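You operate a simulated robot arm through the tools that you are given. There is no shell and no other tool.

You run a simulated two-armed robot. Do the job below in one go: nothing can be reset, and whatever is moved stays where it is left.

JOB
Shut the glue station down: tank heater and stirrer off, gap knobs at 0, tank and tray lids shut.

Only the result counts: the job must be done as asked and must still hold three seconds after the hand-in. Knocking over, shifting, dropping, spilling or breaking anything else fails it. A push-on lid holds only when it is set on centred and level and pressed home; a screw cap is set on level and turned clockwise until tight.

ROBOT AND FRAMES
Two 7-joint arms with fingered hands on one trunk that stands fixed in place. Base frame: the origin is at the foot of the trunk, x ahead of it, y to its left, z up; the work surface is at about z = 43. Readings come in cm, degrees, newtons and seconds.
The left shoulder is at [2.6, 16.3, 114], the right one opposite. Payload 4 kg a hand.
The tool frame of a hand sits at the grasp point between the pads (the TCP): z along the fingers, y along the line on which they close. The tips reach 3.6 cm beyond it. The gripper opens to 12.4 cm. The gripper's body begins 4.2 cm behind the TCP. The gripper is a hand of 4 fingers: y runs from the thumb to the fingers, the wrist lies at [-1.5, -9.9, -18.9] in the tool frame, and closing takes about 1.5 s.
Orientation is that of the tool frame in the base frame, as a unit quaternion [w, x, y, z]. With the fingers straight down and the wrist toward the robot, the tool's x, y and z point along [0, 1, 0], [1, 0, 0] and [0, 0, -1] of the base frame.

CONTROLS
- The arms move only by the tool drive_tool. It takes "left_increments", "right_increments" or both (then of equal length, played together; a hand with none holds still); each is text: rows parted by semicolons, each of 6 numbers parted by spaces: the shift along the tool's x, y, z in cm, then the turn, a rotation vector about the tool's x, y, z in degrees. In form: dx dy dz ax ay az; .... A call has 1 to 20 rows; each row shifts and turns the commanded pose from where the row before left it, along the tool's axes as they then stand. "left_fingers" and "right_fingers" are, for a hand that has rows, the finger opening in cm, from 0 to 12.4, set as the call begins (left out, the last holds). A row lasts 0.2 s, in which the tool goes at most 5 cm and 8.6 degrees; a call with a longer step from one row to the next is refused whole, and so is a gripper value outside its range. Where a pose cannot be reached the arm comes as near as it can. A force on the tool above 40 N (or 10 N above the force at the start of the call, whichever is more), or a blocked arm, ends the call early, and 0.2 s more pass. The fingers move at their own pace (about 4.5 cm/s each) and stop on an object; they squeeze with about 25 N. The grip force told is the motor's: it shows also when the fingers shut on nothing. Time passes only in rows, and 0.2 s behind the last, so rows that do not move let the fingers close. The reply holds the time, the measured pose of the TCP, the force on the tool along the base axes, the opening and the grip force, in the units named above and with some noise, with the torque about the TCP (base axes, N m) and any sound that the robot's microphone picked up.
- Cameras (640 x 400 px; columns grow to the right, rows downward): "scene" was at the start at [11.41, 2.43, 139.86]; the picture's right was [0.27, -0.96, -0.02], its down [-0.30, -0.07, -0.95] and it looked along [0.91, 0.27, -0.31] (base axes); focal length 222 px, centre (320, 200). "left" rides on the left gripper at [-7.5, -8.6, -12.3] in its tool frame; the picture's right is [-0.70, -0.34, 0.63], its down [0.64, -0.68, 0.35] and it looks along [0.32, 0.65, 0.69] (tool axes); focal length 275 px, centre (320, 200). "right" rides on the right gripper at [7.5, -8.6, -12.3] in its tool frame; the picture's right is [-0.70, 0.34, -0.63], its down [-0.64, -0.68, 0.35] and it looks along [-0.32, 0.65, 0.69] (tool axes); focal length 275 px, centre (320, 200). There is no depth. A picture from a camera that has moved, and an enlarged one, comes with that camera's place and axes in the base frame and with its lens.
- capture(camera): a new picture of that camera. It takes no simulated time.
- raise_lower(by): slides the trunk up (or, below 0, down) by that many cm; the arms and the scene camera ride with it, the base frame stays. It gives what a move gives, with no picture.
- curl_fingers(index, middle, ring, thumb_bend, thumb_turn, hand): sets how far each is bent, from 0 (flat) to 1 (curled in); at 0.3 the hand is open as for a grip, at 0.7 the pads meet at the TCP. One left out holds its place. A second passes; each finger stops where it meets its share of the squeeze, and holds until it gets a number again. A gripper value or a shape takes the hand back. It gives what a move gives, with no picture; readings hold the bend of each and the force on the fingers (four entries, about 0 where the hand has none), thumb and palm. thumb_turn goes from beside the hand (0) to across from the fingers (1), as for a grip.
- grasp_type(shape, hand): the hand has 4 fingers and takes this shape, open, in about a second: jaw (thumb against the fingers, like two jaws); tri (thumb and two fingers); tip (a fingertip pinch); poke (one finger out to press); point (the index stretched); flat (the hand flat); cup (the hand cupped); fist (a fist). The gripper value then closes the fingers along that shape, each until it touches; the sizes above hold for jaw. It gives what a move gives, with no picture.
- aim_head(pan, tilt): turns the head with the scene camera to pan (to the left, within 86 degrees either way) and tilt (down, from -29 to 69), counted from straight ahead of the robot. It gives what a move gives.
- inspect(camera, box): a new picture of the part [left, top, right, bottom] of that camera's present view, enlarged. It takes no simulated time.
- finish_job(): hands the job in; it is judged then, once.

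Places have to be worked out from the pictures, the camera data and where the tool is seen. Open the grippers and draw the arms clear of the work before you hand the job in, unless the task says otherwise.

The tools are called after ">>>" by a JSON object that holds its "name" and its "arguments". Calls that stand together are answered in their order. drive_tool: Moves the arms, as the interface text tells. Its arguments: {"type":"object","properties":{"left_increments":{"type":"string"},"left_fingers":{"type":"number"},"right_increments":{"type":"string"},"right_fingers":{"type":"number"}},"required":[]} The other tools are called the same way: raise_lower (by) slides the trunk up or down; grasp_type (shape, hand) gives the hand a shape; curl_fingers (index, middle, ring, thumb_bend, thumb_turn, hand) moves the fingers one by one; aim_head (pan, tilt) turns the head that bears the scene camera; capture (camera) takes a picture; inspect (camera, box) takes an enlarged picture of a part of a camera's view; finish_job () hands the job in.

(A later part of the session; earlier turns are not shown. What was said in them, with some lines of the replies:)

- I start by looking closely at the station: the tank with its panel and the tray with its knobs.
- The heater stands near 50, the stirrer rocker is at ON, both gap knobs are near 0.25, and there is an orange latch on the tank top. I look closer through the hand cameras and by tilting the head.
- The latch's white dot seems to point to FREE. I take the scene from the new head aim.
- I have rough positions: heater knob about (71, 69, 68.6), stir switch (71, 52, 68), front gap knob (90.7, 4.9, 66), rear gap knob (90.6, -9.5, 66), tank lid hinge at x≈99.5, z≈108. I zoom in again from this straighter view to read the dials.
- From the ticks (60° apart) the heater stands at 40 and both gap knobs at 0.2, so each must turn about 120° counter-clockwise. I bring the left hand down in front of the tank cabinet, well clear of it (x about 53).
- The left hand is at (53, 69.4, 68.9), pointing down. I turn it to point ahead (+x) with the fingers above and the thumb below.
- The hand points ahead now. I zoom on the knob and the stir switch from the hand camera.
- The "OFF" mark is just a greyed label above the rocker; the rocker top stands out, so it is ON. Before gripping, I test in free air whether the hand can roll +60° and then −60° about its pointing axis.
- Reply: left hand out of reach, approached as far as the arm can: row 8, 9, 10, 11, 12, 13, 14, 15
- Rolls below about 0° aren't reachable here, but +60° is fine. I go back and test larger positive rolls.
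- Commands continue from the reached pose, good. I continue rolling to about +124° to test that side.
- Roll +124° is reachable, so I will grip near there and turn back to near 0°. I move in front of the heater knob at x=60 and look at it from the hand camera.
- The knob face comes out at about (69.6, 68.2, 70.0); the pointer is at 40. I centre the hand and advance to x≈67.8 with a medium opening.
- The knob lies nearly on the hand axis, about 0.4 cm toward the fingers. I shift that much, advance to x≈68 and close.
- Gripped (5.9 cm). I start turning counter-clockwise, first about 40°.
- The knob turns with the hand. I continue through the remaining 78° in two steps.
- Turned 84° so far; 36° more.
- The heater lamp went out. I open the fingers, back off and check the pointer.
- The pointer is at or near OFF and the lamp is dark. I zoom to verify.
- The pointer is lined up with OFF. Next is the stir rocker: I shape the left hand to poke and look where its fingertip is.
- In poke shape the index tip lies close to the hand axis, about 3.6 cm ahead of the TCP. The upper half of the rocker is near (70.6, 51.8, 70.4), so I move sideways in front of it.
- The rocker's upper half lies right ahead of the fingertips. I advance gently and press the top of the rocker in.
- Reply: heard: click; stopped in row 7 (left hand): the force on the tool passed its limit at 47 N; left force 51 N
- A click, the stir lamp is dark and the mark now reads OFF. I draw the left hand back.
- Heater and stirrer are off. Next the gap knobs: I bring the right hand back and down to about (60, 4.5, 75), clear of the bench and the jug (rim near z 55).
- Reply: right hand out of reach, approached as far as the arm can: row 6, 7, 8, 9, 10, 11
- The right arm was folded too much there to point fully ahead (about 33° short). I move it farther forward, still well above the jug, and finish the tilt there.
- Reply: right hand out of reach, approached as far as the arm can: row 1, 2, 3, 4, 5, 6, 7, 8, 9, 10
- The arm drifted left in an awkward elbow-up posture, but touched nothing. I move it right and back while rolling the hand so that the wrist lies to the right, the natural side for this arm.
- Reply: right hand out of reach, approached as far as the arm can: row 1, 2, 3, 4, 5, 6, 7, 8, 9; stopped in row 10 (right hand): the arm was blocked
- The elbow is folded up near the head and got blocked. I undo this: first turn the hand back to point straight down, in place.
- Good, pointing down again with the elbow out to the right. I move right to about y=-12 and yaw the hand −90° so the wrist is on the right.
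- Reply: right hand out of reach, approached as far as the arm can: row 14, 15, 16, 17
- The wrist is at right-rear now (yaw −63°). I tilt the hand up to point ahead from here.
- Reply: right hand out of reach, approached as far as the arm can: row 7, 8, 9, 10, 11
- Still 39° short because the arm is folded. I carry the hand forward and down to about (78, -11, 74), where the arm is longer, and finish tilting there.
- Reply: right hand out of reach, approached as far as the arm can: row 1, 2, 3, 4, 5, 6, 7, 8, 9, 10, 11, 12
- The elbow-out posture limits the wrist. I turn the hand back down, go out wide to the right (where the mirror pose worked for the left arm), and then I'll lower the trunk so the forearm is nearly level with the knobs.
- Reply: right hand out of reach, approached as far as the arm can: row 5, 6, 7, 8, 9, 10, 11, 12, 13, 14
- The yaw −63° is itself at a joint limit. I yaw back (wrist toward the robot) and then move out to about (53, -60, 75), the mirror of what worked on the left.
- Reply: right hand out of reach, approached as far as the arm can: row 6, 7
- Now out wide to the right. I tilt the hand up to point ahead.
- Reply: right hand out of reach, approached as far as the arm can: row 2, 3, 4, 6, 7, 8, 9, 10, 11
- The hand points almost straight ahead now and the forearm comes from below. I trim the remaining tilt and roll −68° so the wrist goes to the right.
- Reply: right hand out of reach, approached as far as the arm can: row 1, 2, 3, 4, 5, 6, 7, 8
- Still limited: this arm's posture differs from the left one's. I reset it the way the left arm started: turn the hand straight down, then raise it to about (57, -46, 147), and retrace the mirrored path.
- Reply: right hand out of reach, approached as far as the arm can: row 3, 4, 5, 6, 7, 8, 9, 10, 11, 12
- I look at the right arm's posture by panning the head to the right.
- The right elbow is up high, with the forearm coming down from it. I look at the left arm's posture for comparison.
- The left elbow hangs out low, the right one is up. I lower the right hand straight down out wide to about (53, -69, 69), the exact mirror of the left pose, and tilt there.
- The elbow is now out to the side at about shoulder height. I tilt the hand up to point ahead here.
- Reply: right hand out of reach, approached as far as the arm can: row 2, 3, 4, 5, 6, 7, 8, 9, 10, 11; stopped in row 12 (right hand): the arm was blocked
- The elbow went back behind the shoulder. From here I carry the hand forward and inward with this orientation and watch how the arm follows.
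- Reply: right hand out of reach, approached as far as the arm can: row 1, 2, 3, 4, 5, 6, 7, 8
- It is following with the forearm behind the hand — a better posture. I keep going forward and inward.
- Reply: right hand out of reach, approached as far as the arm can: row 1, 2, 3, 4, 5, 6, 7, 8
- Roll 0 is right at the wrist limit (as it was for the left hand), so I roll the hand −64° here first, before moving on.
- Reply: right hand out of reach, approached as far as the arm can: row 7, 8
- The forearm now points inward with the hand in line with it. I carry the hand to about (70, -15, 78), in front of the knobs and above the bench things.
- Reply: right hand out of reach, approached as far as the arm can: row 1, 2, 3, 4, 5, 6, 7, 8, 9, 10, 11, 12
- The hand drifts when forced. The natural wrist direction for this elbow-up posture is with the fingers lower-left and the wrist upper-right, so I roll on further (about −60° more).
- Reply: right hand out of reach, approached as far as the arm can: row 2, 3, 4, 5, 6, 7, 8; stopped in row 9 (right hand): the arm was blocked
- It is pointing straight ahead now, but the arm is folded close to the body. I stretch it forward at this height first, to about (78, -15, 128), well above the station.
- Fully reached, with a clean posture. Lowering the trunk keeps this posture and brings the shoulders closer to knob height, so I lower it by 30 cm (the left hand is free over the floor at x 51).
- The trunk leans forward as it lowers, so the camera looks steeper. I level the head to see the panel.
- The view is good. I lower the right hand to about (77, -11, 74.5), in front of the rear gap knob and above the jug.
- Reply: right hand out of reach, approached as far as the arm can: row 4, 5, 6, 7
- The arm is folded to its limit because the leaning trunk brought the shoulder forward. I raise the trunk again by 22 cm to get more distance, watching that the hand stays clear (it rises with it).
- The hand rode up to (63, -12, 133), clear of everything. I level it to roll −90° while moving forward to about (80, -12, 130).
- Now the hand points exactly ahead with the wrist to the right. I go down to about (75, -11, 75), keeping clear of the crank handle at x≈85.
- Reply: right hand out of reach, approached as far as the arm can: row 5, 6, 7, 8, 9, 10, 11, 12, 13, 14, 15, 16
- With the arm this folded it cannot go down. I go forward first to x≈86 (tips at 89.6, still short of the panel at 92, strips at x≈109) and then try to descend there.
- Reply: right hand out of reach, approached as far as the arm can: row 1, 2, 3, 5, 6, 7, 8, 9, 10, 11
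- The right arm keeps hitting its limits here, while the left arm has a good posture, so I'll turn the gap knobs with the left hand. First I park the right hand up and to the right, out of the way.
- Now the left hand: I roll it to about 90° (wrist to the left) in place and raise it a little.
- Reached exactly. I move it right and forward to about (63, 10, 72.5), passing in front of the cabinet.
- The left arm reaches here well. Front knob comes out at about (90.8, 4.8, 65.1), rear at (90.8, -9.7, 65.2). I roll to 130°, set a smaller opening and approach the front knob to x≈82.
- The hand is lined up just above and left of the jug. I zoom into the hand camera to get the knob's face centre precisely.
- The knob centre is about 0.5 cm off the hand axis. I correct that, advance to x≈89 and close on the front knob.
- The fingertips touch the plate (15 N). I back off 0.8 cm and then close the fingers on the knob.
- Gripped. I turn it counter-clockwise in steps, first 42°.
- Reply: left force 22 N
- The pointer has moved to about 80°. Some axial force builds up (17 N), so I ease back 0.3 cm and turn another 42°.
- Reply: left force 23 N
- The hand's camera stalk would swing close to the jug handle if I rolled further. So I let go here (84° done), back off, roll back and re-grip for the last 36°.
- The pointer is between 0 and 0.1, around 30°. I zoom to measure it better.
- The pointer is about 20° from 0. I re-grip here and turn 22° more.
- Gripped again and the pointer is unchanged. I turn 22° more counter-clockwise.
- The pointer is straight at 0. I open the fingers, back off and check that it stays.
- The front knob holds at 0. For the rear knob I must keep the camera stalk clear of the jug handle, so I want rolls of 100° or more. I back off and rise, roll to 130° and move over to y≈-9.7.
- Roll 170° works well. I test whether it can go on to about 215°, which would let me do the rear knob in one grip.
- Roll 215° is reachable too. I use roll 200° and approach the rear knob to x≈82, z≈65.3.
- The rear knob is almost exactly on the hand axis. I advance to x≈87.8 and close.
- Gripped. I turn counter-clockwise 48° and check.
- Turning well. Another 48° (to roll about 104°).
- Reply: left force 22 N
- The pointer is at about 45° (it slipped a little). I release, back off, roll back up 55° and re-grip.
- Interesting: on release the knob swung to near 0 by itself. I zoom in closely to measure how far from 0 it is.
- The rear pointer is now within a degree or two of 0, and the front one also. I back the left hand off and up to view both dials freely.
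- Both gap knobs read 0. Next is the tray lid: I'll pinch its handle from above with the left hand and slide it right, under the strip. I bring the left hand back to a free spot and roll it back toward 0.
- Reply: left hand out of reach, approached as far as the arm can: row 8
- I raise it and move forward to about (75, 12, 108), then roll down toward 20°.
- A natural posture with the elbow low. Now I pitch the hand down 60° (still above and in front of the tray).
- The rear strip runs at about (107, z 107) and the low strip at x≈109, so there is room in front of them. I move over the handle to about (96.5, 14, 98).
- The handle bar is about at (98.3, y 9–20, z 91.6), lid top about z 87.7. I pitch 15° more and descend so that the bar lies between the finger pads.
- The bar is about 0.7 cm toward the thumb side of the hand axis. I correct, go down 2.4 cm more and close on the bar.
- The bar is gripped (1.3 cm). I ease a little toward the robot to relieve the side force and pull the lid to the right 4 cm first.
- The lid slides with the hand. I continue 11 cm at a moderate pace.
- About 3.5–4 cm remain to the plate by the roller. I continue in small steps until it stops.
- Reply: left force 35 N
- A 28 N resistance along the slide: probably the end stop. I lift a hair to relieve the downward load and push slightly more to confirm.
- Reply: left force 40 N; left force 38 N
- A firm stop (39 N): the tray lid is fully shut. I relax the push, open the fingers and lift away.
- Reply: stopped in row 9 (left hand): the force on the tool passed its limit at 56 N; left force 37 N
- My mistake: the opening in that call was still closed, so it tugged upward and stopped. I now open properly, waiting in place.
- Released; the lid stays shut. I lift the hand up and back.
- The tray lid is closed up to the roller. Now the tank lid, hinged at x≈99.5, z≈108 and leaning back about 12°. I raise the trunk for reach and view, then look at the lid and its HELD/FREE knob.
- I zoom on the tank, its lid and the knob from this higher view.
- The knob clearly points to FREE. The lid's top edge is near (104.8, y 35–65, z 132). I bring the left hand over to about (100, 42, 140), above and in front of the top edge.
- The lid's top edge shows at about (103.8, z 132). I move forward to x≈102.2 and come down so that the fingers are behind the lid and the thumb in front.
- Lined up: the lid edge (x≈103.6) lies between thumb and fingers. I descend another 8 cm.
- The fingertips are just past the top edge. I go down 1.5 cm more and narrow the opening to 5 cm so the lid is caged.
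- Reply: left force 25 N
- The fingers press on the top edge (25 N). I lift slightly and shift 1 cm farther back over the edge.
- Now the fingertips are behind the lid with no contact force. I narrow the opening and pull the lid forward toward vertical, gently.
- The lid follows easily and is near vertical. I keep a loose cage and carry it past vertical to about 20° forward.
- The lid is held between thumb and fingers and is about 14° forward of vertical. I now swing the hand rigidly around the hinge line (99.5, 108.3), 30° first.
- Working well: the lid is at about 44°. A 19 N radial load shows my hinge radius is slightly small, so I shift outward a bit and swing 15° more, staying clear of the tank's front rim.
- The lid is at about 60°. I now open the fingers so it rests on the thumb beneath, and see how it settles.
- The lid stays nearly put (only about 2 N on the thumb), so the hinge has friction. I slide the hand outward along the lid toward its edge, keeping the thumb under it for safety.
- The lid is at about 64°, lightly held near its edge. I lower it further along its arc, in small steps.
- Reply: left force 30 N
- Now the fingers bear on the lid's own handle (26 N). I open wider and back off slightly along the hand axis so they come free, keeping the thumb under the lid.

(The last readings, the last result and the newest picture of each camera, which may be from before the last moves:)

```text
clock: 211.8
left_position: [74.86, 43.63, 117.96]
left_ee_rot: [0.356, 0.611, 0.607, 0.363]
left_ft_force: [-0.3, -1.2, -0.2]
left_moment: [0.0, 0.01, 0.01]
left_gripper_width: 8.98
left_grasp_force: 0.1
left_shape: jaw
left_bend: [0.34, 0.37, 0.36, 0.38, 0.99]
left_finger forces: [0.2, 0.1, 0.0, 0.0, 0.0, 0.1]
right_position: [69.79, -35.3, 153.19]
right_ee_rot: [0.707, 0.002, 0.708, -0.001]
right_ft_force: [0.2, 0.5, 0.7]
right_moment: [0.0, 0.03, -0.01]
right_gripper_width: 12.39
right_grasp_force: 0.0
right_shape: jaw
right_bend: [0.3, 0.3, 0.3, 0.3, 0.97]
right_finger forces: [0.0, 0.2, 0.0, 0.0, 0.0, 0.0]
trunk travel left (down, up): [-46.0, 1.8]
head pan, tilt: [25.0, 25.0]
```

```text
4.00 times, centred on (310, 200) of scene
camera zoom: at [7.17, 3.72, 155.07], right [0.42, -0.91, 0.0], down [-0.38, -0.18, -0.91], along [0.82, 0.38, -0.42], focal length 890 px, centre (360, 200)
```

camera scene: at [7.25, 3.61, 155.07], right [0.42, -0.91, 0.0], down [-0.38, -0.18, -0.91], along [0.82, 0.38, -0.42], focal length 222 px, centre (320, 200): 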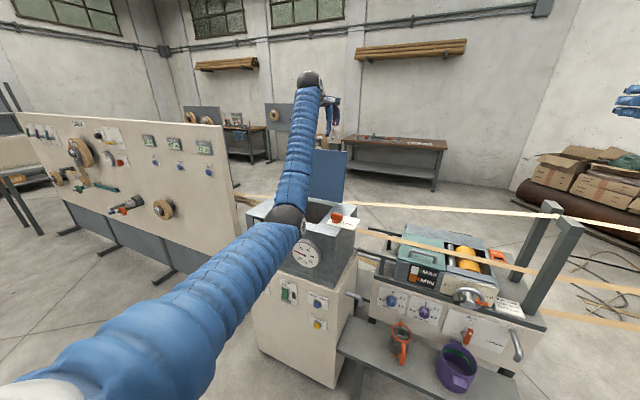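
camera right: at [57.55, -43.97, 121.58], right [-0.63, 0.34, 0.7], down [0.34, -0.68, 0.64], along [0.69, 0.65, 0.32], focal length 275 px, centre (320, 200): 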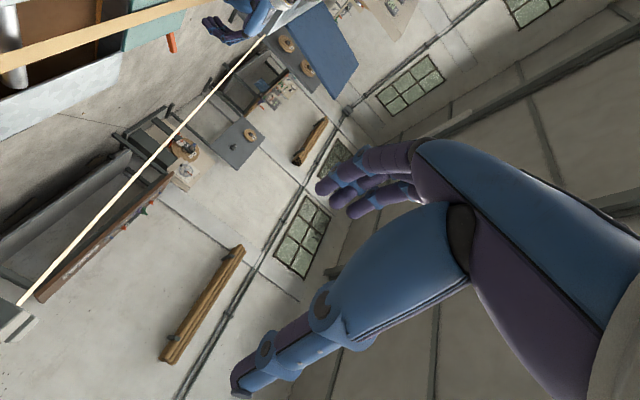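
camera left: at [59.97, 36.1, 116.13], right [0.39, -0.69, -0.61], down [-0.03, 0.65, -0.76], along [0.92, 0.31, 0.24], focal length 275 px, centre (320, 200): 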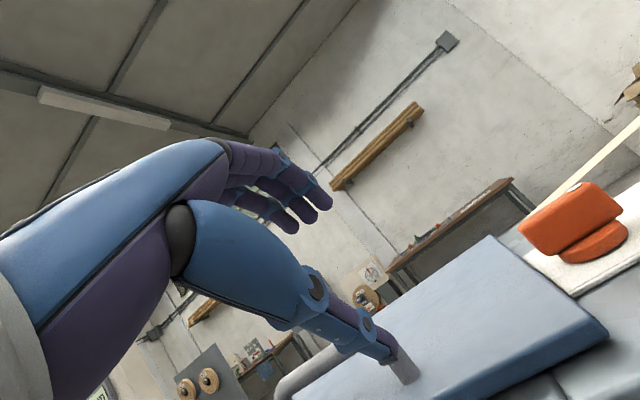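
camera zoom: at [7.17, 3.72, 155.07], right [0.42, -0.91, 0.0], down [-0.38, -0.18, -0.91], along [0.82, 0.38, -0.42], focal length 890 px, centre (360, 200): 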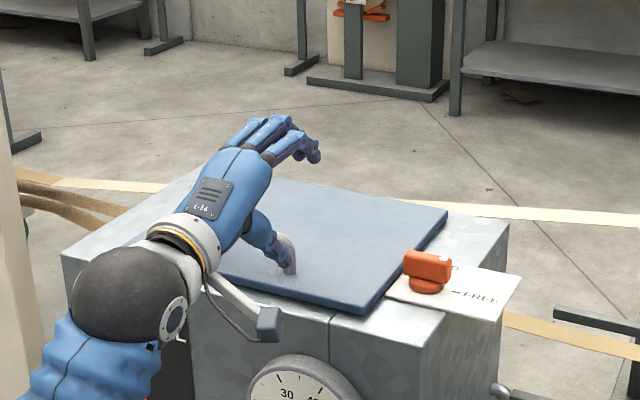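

The lid settled down onto the tank, and the hand is free above it. I withdraw the hand backward and up and look at the lid.

>>> {"name": "drive_tool", "arguments": {"left_increments": "0 0.5 -1.5 0 0 0;0 0.5 -2 0 0 0;0 1 -3 0 0 0;0 1.5 -3 0 0 0;0 2 -3 0 0 0;0 0 0 0 0 0"}}

>>> {"name": "capture", "arguments": {"camera": "left"}}

>>> {"name": "inspect", "arguments": {"camera": "scene", "box": [230, 150, 390, 250]}}

```text
clock: 213.2
left_position: [66.61, 43.43, 128.79]
left_ee_rot: [0.355, 0.611, 0.607, 0.364]
left_ft_force: [-0.3, 0.9, -0.5]
left_moment: [0.0, -0.03, 0.01]
left_gripper_width: 8.98
left_grasp_force: 0.0
left_shape: jaw
left_bend: [0.34, 0.37, 0.36, 0.38, 0.99]
left_finger forces: [0.0, 0.1, 0.0, 0.1, 0.0, 0.1]
right_position: [69.79, -35.19, 153.04]
right_ee_rot: [0.707, 0.002, 0.708, -0.001]
right_ft_force: [0.2, -0.1, 0.1]
right_moment: [0.02, 0.0, 0.0]
right_gripper_width: 12.38
right_grasp_force: 0.1
right_shape: jaw
right_bend: [0.3, 0.3, 0.3, 0.3, 0.97]
right_finger forces: [0.1, 0.1, 0.0, 0.0, 0.0, 0.0]
trunk travel left (down, up): [-46.0, 1.8]
head pan, tilt: [25.0, 25.0]
```

```text
taken
camera left: at [51.62, 35.93, 126.92], right [0.39, -0.69, -0.61], down [-0.03, 0.65, -0.76], along [0.92, 0.31, 0.24], focal length 275 px, centre (320, 200)
```

left: 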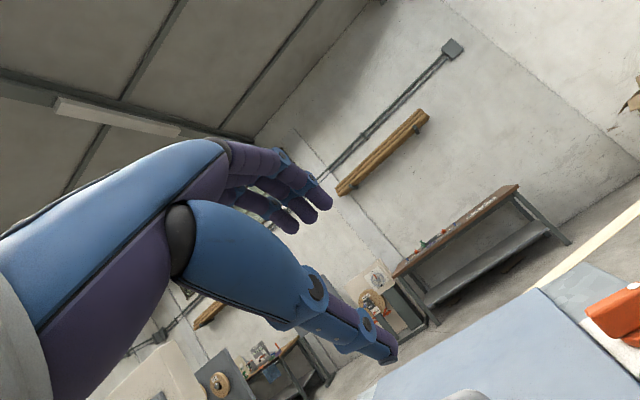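

```text
4.00 times, centred on (310, 200) of scene
camera zoom: at [7.25, 3.73, 155.07], right [0.42, -0.91, 0.0], down [-0.38, -0.18, -0.91], along [0.82, 0.38, -0.42], focal length 890 px, centre (360, 200)
```

zoom: 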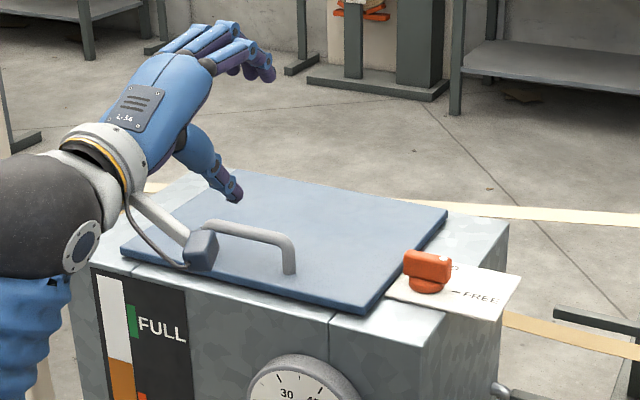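

The lid lies flat on the tank with its handle on top. I draw the left arm away to view everything clearly.

>>> {"name": "drive_tool", "arguments": {"left_increments": "2 -1.3 -2.4 0 0 0;2 -1.3 -2.4 0 0 0;2 -1.3 -2.4 0 0 0;2 -1.3 -2.4 0 0 0;2 -1.3 -2.4 0 0 0;2 0 0 0 0 0;2 0 0 0 0 0;0 0 0 0 0 0"}}

>>> {"name": "capture", "arguments": {"camera": "scene"}}

>>> {"name": "inspect", "arguments": {"camera": "scene", "box": [230, 170, 390, 270]}}

>>> {"name": "inspect", "arguments": {"camera": "scene", "box": [360, 220, 560, 345]}}

```text
clock: 215.0
left_position: [52.83, 57.45, 128.98]
left_ee_rot: [0.355, 0.61, 0.607, 0.365]
left_ft_force: [1.7, -0.5, 1.0]
left_moment: [0.01, 0.02, 0.01]
left_gripper_width: 9.0
left_grasp_force: 0.0
left_shape: jaw
left_bend: [0.34, 0.37, 0.36, 0.38, 0.99]
left_finger forces: [0.0, 0.1, 0.1, 0.1, 0.0, 0.0]
right_position: [69.83, -35.32, 153.0]
right_ee_rot: [0.707, 0.002, 0.707, -0.001]
right_ft_force: [0.6, 0.2, -0.3]
right_moment: [0.04, 0.02, 0.04]
right_gripper_width: 12.38
right_grasp_force: 0.1
right_shape: jaw
right_bend: [0.3, 0.3, 0.3, 0.3, 0.97]
right_finger forces: [0.0, 0.1, 0.0, 0.0, 0.0, 0.0]
trunk travel left (down, up): [-46.0, 1.8]
head pan, tilt: [25.0, 25.0]
```

```text
taken
camera scene: at [7.24, 3.69, 155.07], right [0.42, -0.91, 0.0], down [-0.38, -0.18, -0.91], along [0.82, 0.38, -0.42], focal length 222 px, centre (320, 200)
```

scene: 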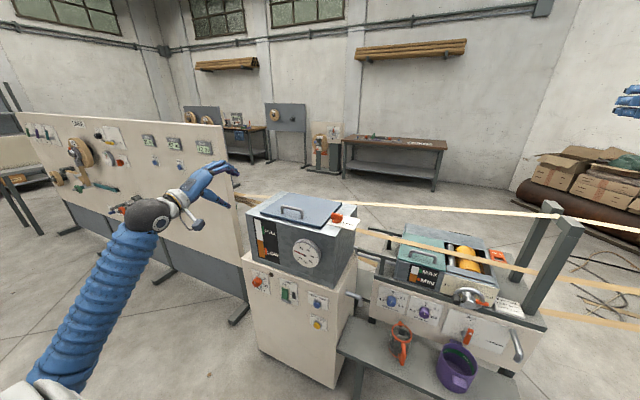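

```text
4.00 times, centred on (310, 220) of scene
camera zoom: at [7.24, 3.69, 155.07], right [0.42, -0.91, 0.0], down [-0.38, -0.18, -0.91], along [0.82, 0.38, -0.42], focal length 890 px, centre (360, 120)
```

zoom: 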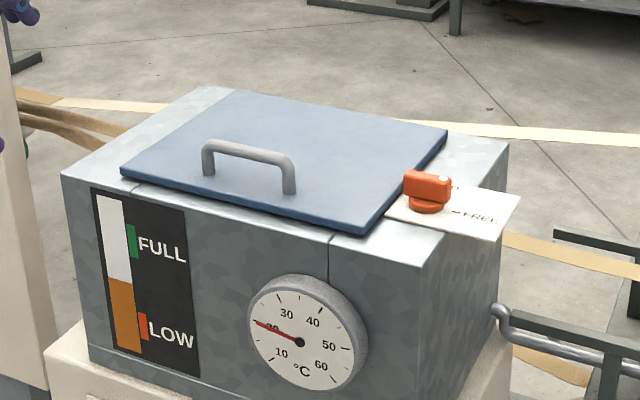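

```text
3.20 times, centred on (460, 282) of scene
camera zoom: at [7.24, 3.69, 155.07], right [0.42, -0.91, 0.0], down [-0.38, -0.18, -0.91], along [0.82, 0.38, -0.42], focal length 712 px, centre (-128, -64)
```

zoom: 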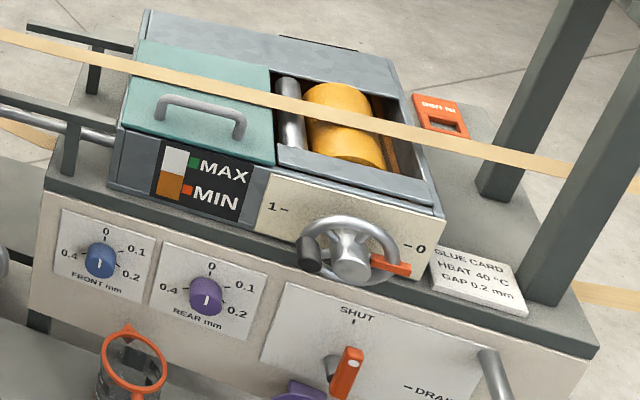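

The tank lid looks flat and shut, the tray lid is shut, lamps are off. I verify all the dials and lid edges closely.

>>> {"name": "inspect", "arguments": {"camera": "scene", "box": [376, 282, 440, 322]}}

>>> {"name": "inspect", "arguments": {"camera": "scene", "box": [244, 260, 340, 320]}}

>>> {"name": "inspect", "arguments": {"camera": "scene", "box": [290, 195, 370, 245]}}

>>> {"name": "inspect", "arguments": {"camera": "scene", "box": [390, 220, 486, 280]}}

```text
10.00 times, centred on (408, 302) of scene
camera zoom: at [7.24, 3.69, 155.07], right [0.42, -0.91, 0.0], down [-0.38, -0.18, -0.91], along [0.82, 0.38, -0.42], focal length 2224 px, centre (-560, -820)
```

zoom: 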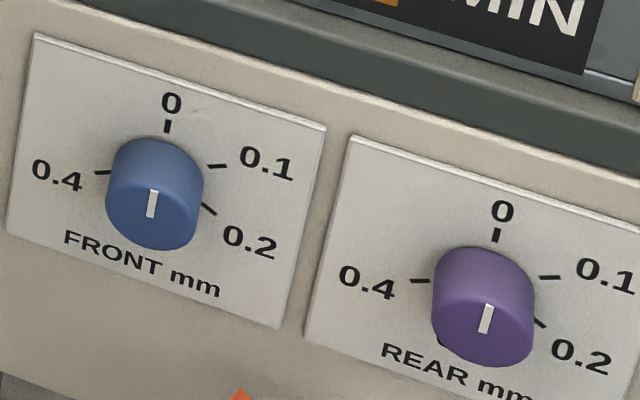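

```text
6.67 times, centred on (292, 290) of scene
camera zoom: at [7.24, 3.69, 155.07], right [0.42, -0.91, 0.0], down [-0.38, -0.18, -0.91], along [0.82, 0.38, -0.42], focal length 1483 px, centre (507, -400)
```

zoom: 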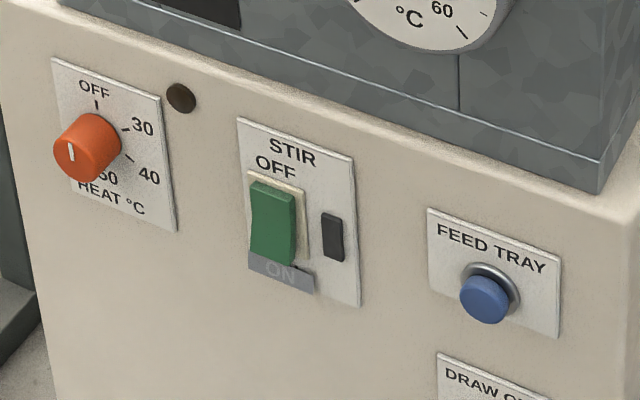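

```text
8.00 times, centred on (330, 220) of scene
camera zoom: at [7.24, 3.69, 155.07], right [0.42, -0.91, 0.0], down [-0.38, -0.18, -0.91], along [0.82, 0.38, -0.42], focal length 1779 px, centre (240, 40)
```

zoom: 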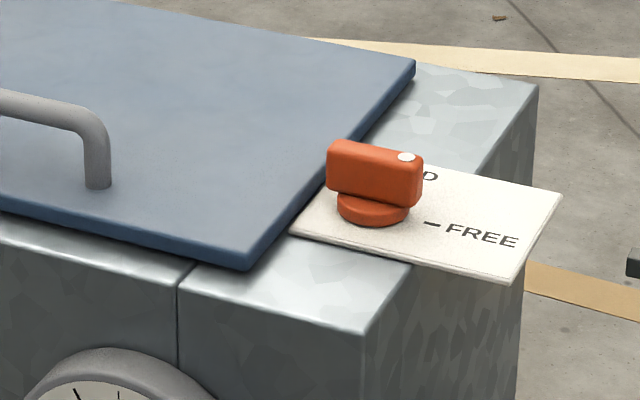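

```text
6.67 times, centred on (438, 250) of scene
camera zoom: at [7.24, 3.69, 155.07], right [0.42, -0.91, 0.0], down [-0.38, -0.18, -0.91], along [0.82, 0.38, -0.42], focal length 1483 px, centre (-467, -133)
```

zoom: 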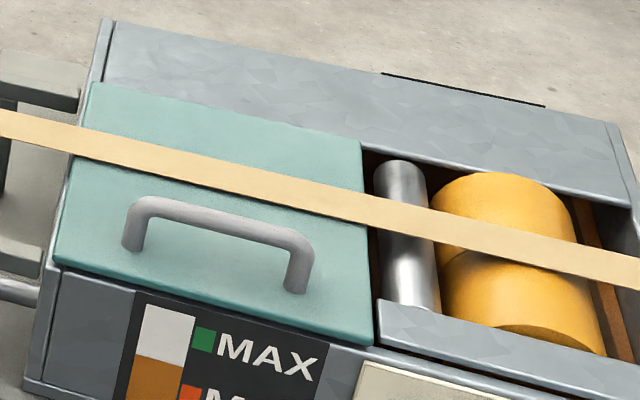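

Everything reads right: heater OFF with its lamp dark, stirrer OFF, both gap knobs at 0, tank lid flat on the tank, tray lid against its stop. I open the left hand fully and draw it farther away, then check once more.

>>> {"name": "drive_tool", "arguments": {"left_increments": "1.25 1.2 -3 0 0 0;1.25 1.2 -3 0 0 0;1.25 1.2 -2 0 0 0;0 0 0 0 0 0;0 0 0 0 0 0;0 0 0 0 0 0;0 0 0 0 0 0;0 0 0 0 0 0;0 0 0 0 0 0;0 0 0 0 0 0", "left_fingers": 12.4}}

>>> {"name": "aim_head", "arguments": {"pan": 5, "tilt": 30}}

>>> {"name": "capture", "arguments": {"camera": "scene"}}

>>> {"name": "inspect", "arguments": {"camera": "scene", "box": [240, 120, 480, 270]}}

```text
clock: 217.2
left_position: [47.52, 61.21, 135.87]
left_ee_rot: [0.355, 0.612, 0.607, 0.363]
left_ft_force: [-1.3, -0.7, -0.9]
left_moment: [-0.01, 0.0, -0.01]
left_gripper_width: 12.35
left_grasp_force: 0.1
left_shape: jaw
left_bend: [0.3, 0.3, 0.3, 0.3, 0.98]
left_finger forces: [0.0, 0.0, 0.1, 0.0, 0.0, 0.1]
right_position: [69.82, -35.39, 153.06]
right_ee_rot: [0.707, 0.002, 0.708, -0.001]
right_ft_force: [-0.7, -0.3, -0.3]
right_moment: [0.02, 0.02, -0.04]
right_gripper_width: 12.4
right_grasp_force: 0.0
right_shape: jaw
right_bend: [0.3, 0.3, 0.3, 0.3, 0.97]
right_finger forces: [0.1, 0.0, 0.1, 0.0, 0.0, 0.0]
trunk travel left (down, up): [-46.0, 1.8]
head pan, tilt: [25.0, 25.0]
```

```text
clock: 218.0
left_position: [47.65, 61.07, 135.83]
left_ee_rot: [0.355, 0.611, 0.607, 0.363]
left_ft_force: [-0.4, -0.6, -0.3]
left_moment: [0.04, 0.01, 0.02]
left_gripper_width: 12.36
left_grasp_force: 0.0
left_shape: jaw
left_bend: [0.3, 0.3, 0.3, 0.3, 0.98]
left_finger forces: [0.0, 0.1, 0.0, 0.1, 0.1, 0.0]
right_position: [69.85, -35.33, 153.04]
right_ee_rot: [0.707, 0.001, 0.707, -0.001]
right_ft_force: [0.9, 0.5, -0.1]
right_moment: [-0.02, 0.0, 0.01]
right_gripper_width: 12.38
right_grasp_force: 0.1
right_shape: jaw
right_bend: [0.3, 0.3, 0.3, 0.3, 0.97]
right_finger forces: [0.1, 0.0, 0.0, 0.0, 0.1, 0.0]
trunk travel left (down, up): [-46.0, 1.8]
head pan, tilt: [5.0, 30.0]
```

```text
taken
camera scene: at [7.88, 0.64, 154.27], right [0.09, -1.0, 0.0], down [-0.5, -0.04, -0.87], along [0.86, 0.08, -0.5], focal length 222 px, centre (320, 200)
```

scene: 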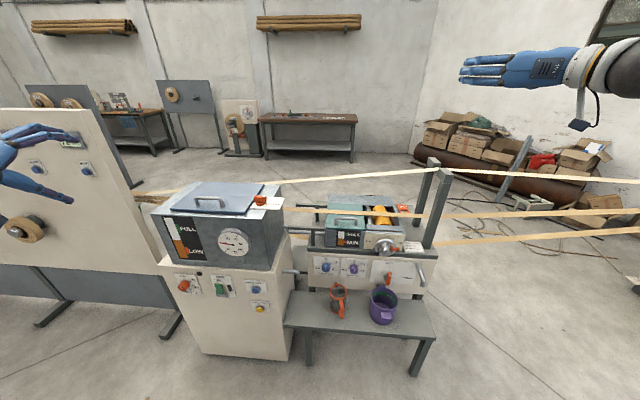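

```text
2.67 times, centred on (360, 195) of scene
camera zoom: at [7.88, 0.64, 154.27], right [0.09, -1.0, 0.0], down [-0.5, -0.04, -0.87], along [0.86, 0.08, -0.5], focal length 593 px, centre (213, 213)
```

zoom: 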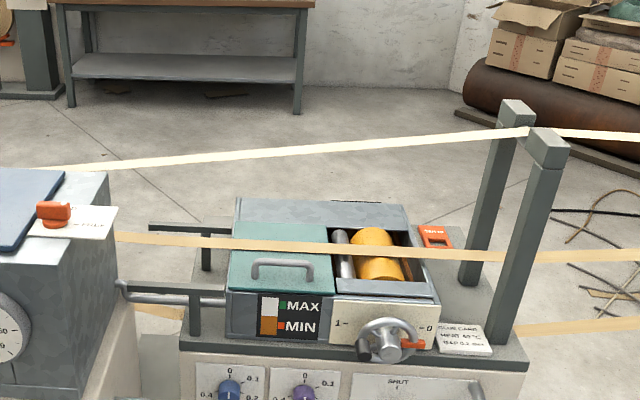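

Both arms are clear and the jug and pot stand where they were. One last close look at the two gap dials from this straight view.

>>> {"name": "inspect", "arguments": {"camera": "scene", "box": [310, 252, 374, 292]}}

>>> {"name": "inspect", "arguments": {"camera": "scene", "box": [150, 175, 310, 275]}}

```text
10.00 times, centred on (342, 272) of scene
camera zoom: at [7.88, 0.64, 154.27], right [0.09, -1.0, 0.0], down [-0.5, -0.04, -0.87], along [0.86, 0.08, -0.5], focal length 2224 px, centre (100, -520)
```

zoom: 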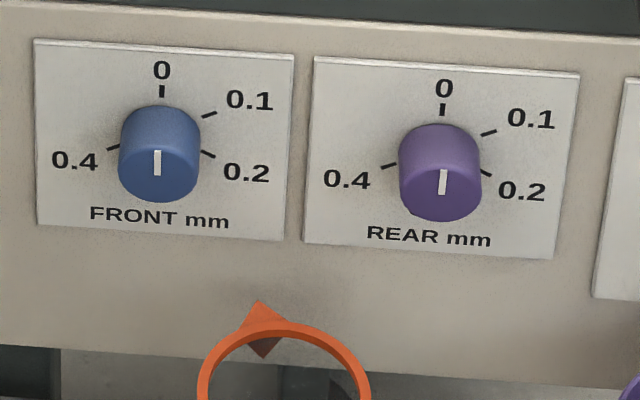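

```text
4.00 times, centred on (230, 225) of scene
camera zoom: at [7.88, 0.64, 154.27], right [0.09, -1.0, 0.0], down [-0.5, -0.04, -0.87], along [0.86, 0.08, -0.5], focal length 890 px, centre (680, 100)
```

zoom: 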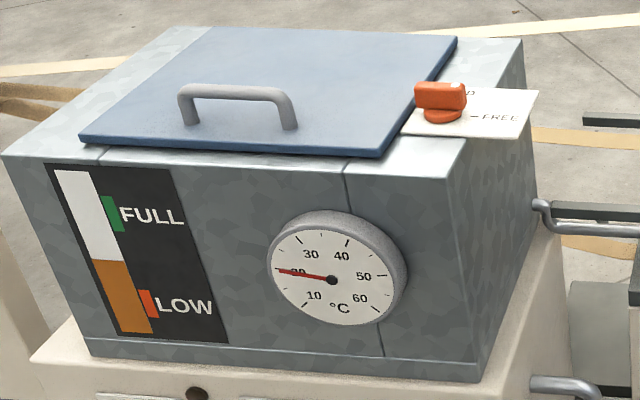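

Both gap knobs point to 0, the tank lid lies flat and shut, the tray lid is shut, and the heater and stirrer are off. Both hands are open and clear, so I hand the job in.

>>> {"name": "finish_job", "arguments": {}}

```text
The job is handed in.
```

The glue station is shut down and I handed the job in.

- **Tank heater:** the knob points to OFF and its lamp is dark.
- **Stirrer:** the rocker is switched to OFF and its lamp is dark.
- **Gap knobs:** the front and rear pointers are both at 0, within about two degrees by eye.
- **Tray lid:** slid fully shut against its end stop.
- **Tank lid:** closed flat on the tank. It dropped the last stretch by itself rather than being lowered all the way by hand.

While letting go of the tray lid I briefly pulled up on its handle with about 56 N, because the fingers had not opened yet. The lid stayed in place.

I saw no sign of anything else being moved, and the jug and pot stood where they were. Both hands are open and clear of the work.
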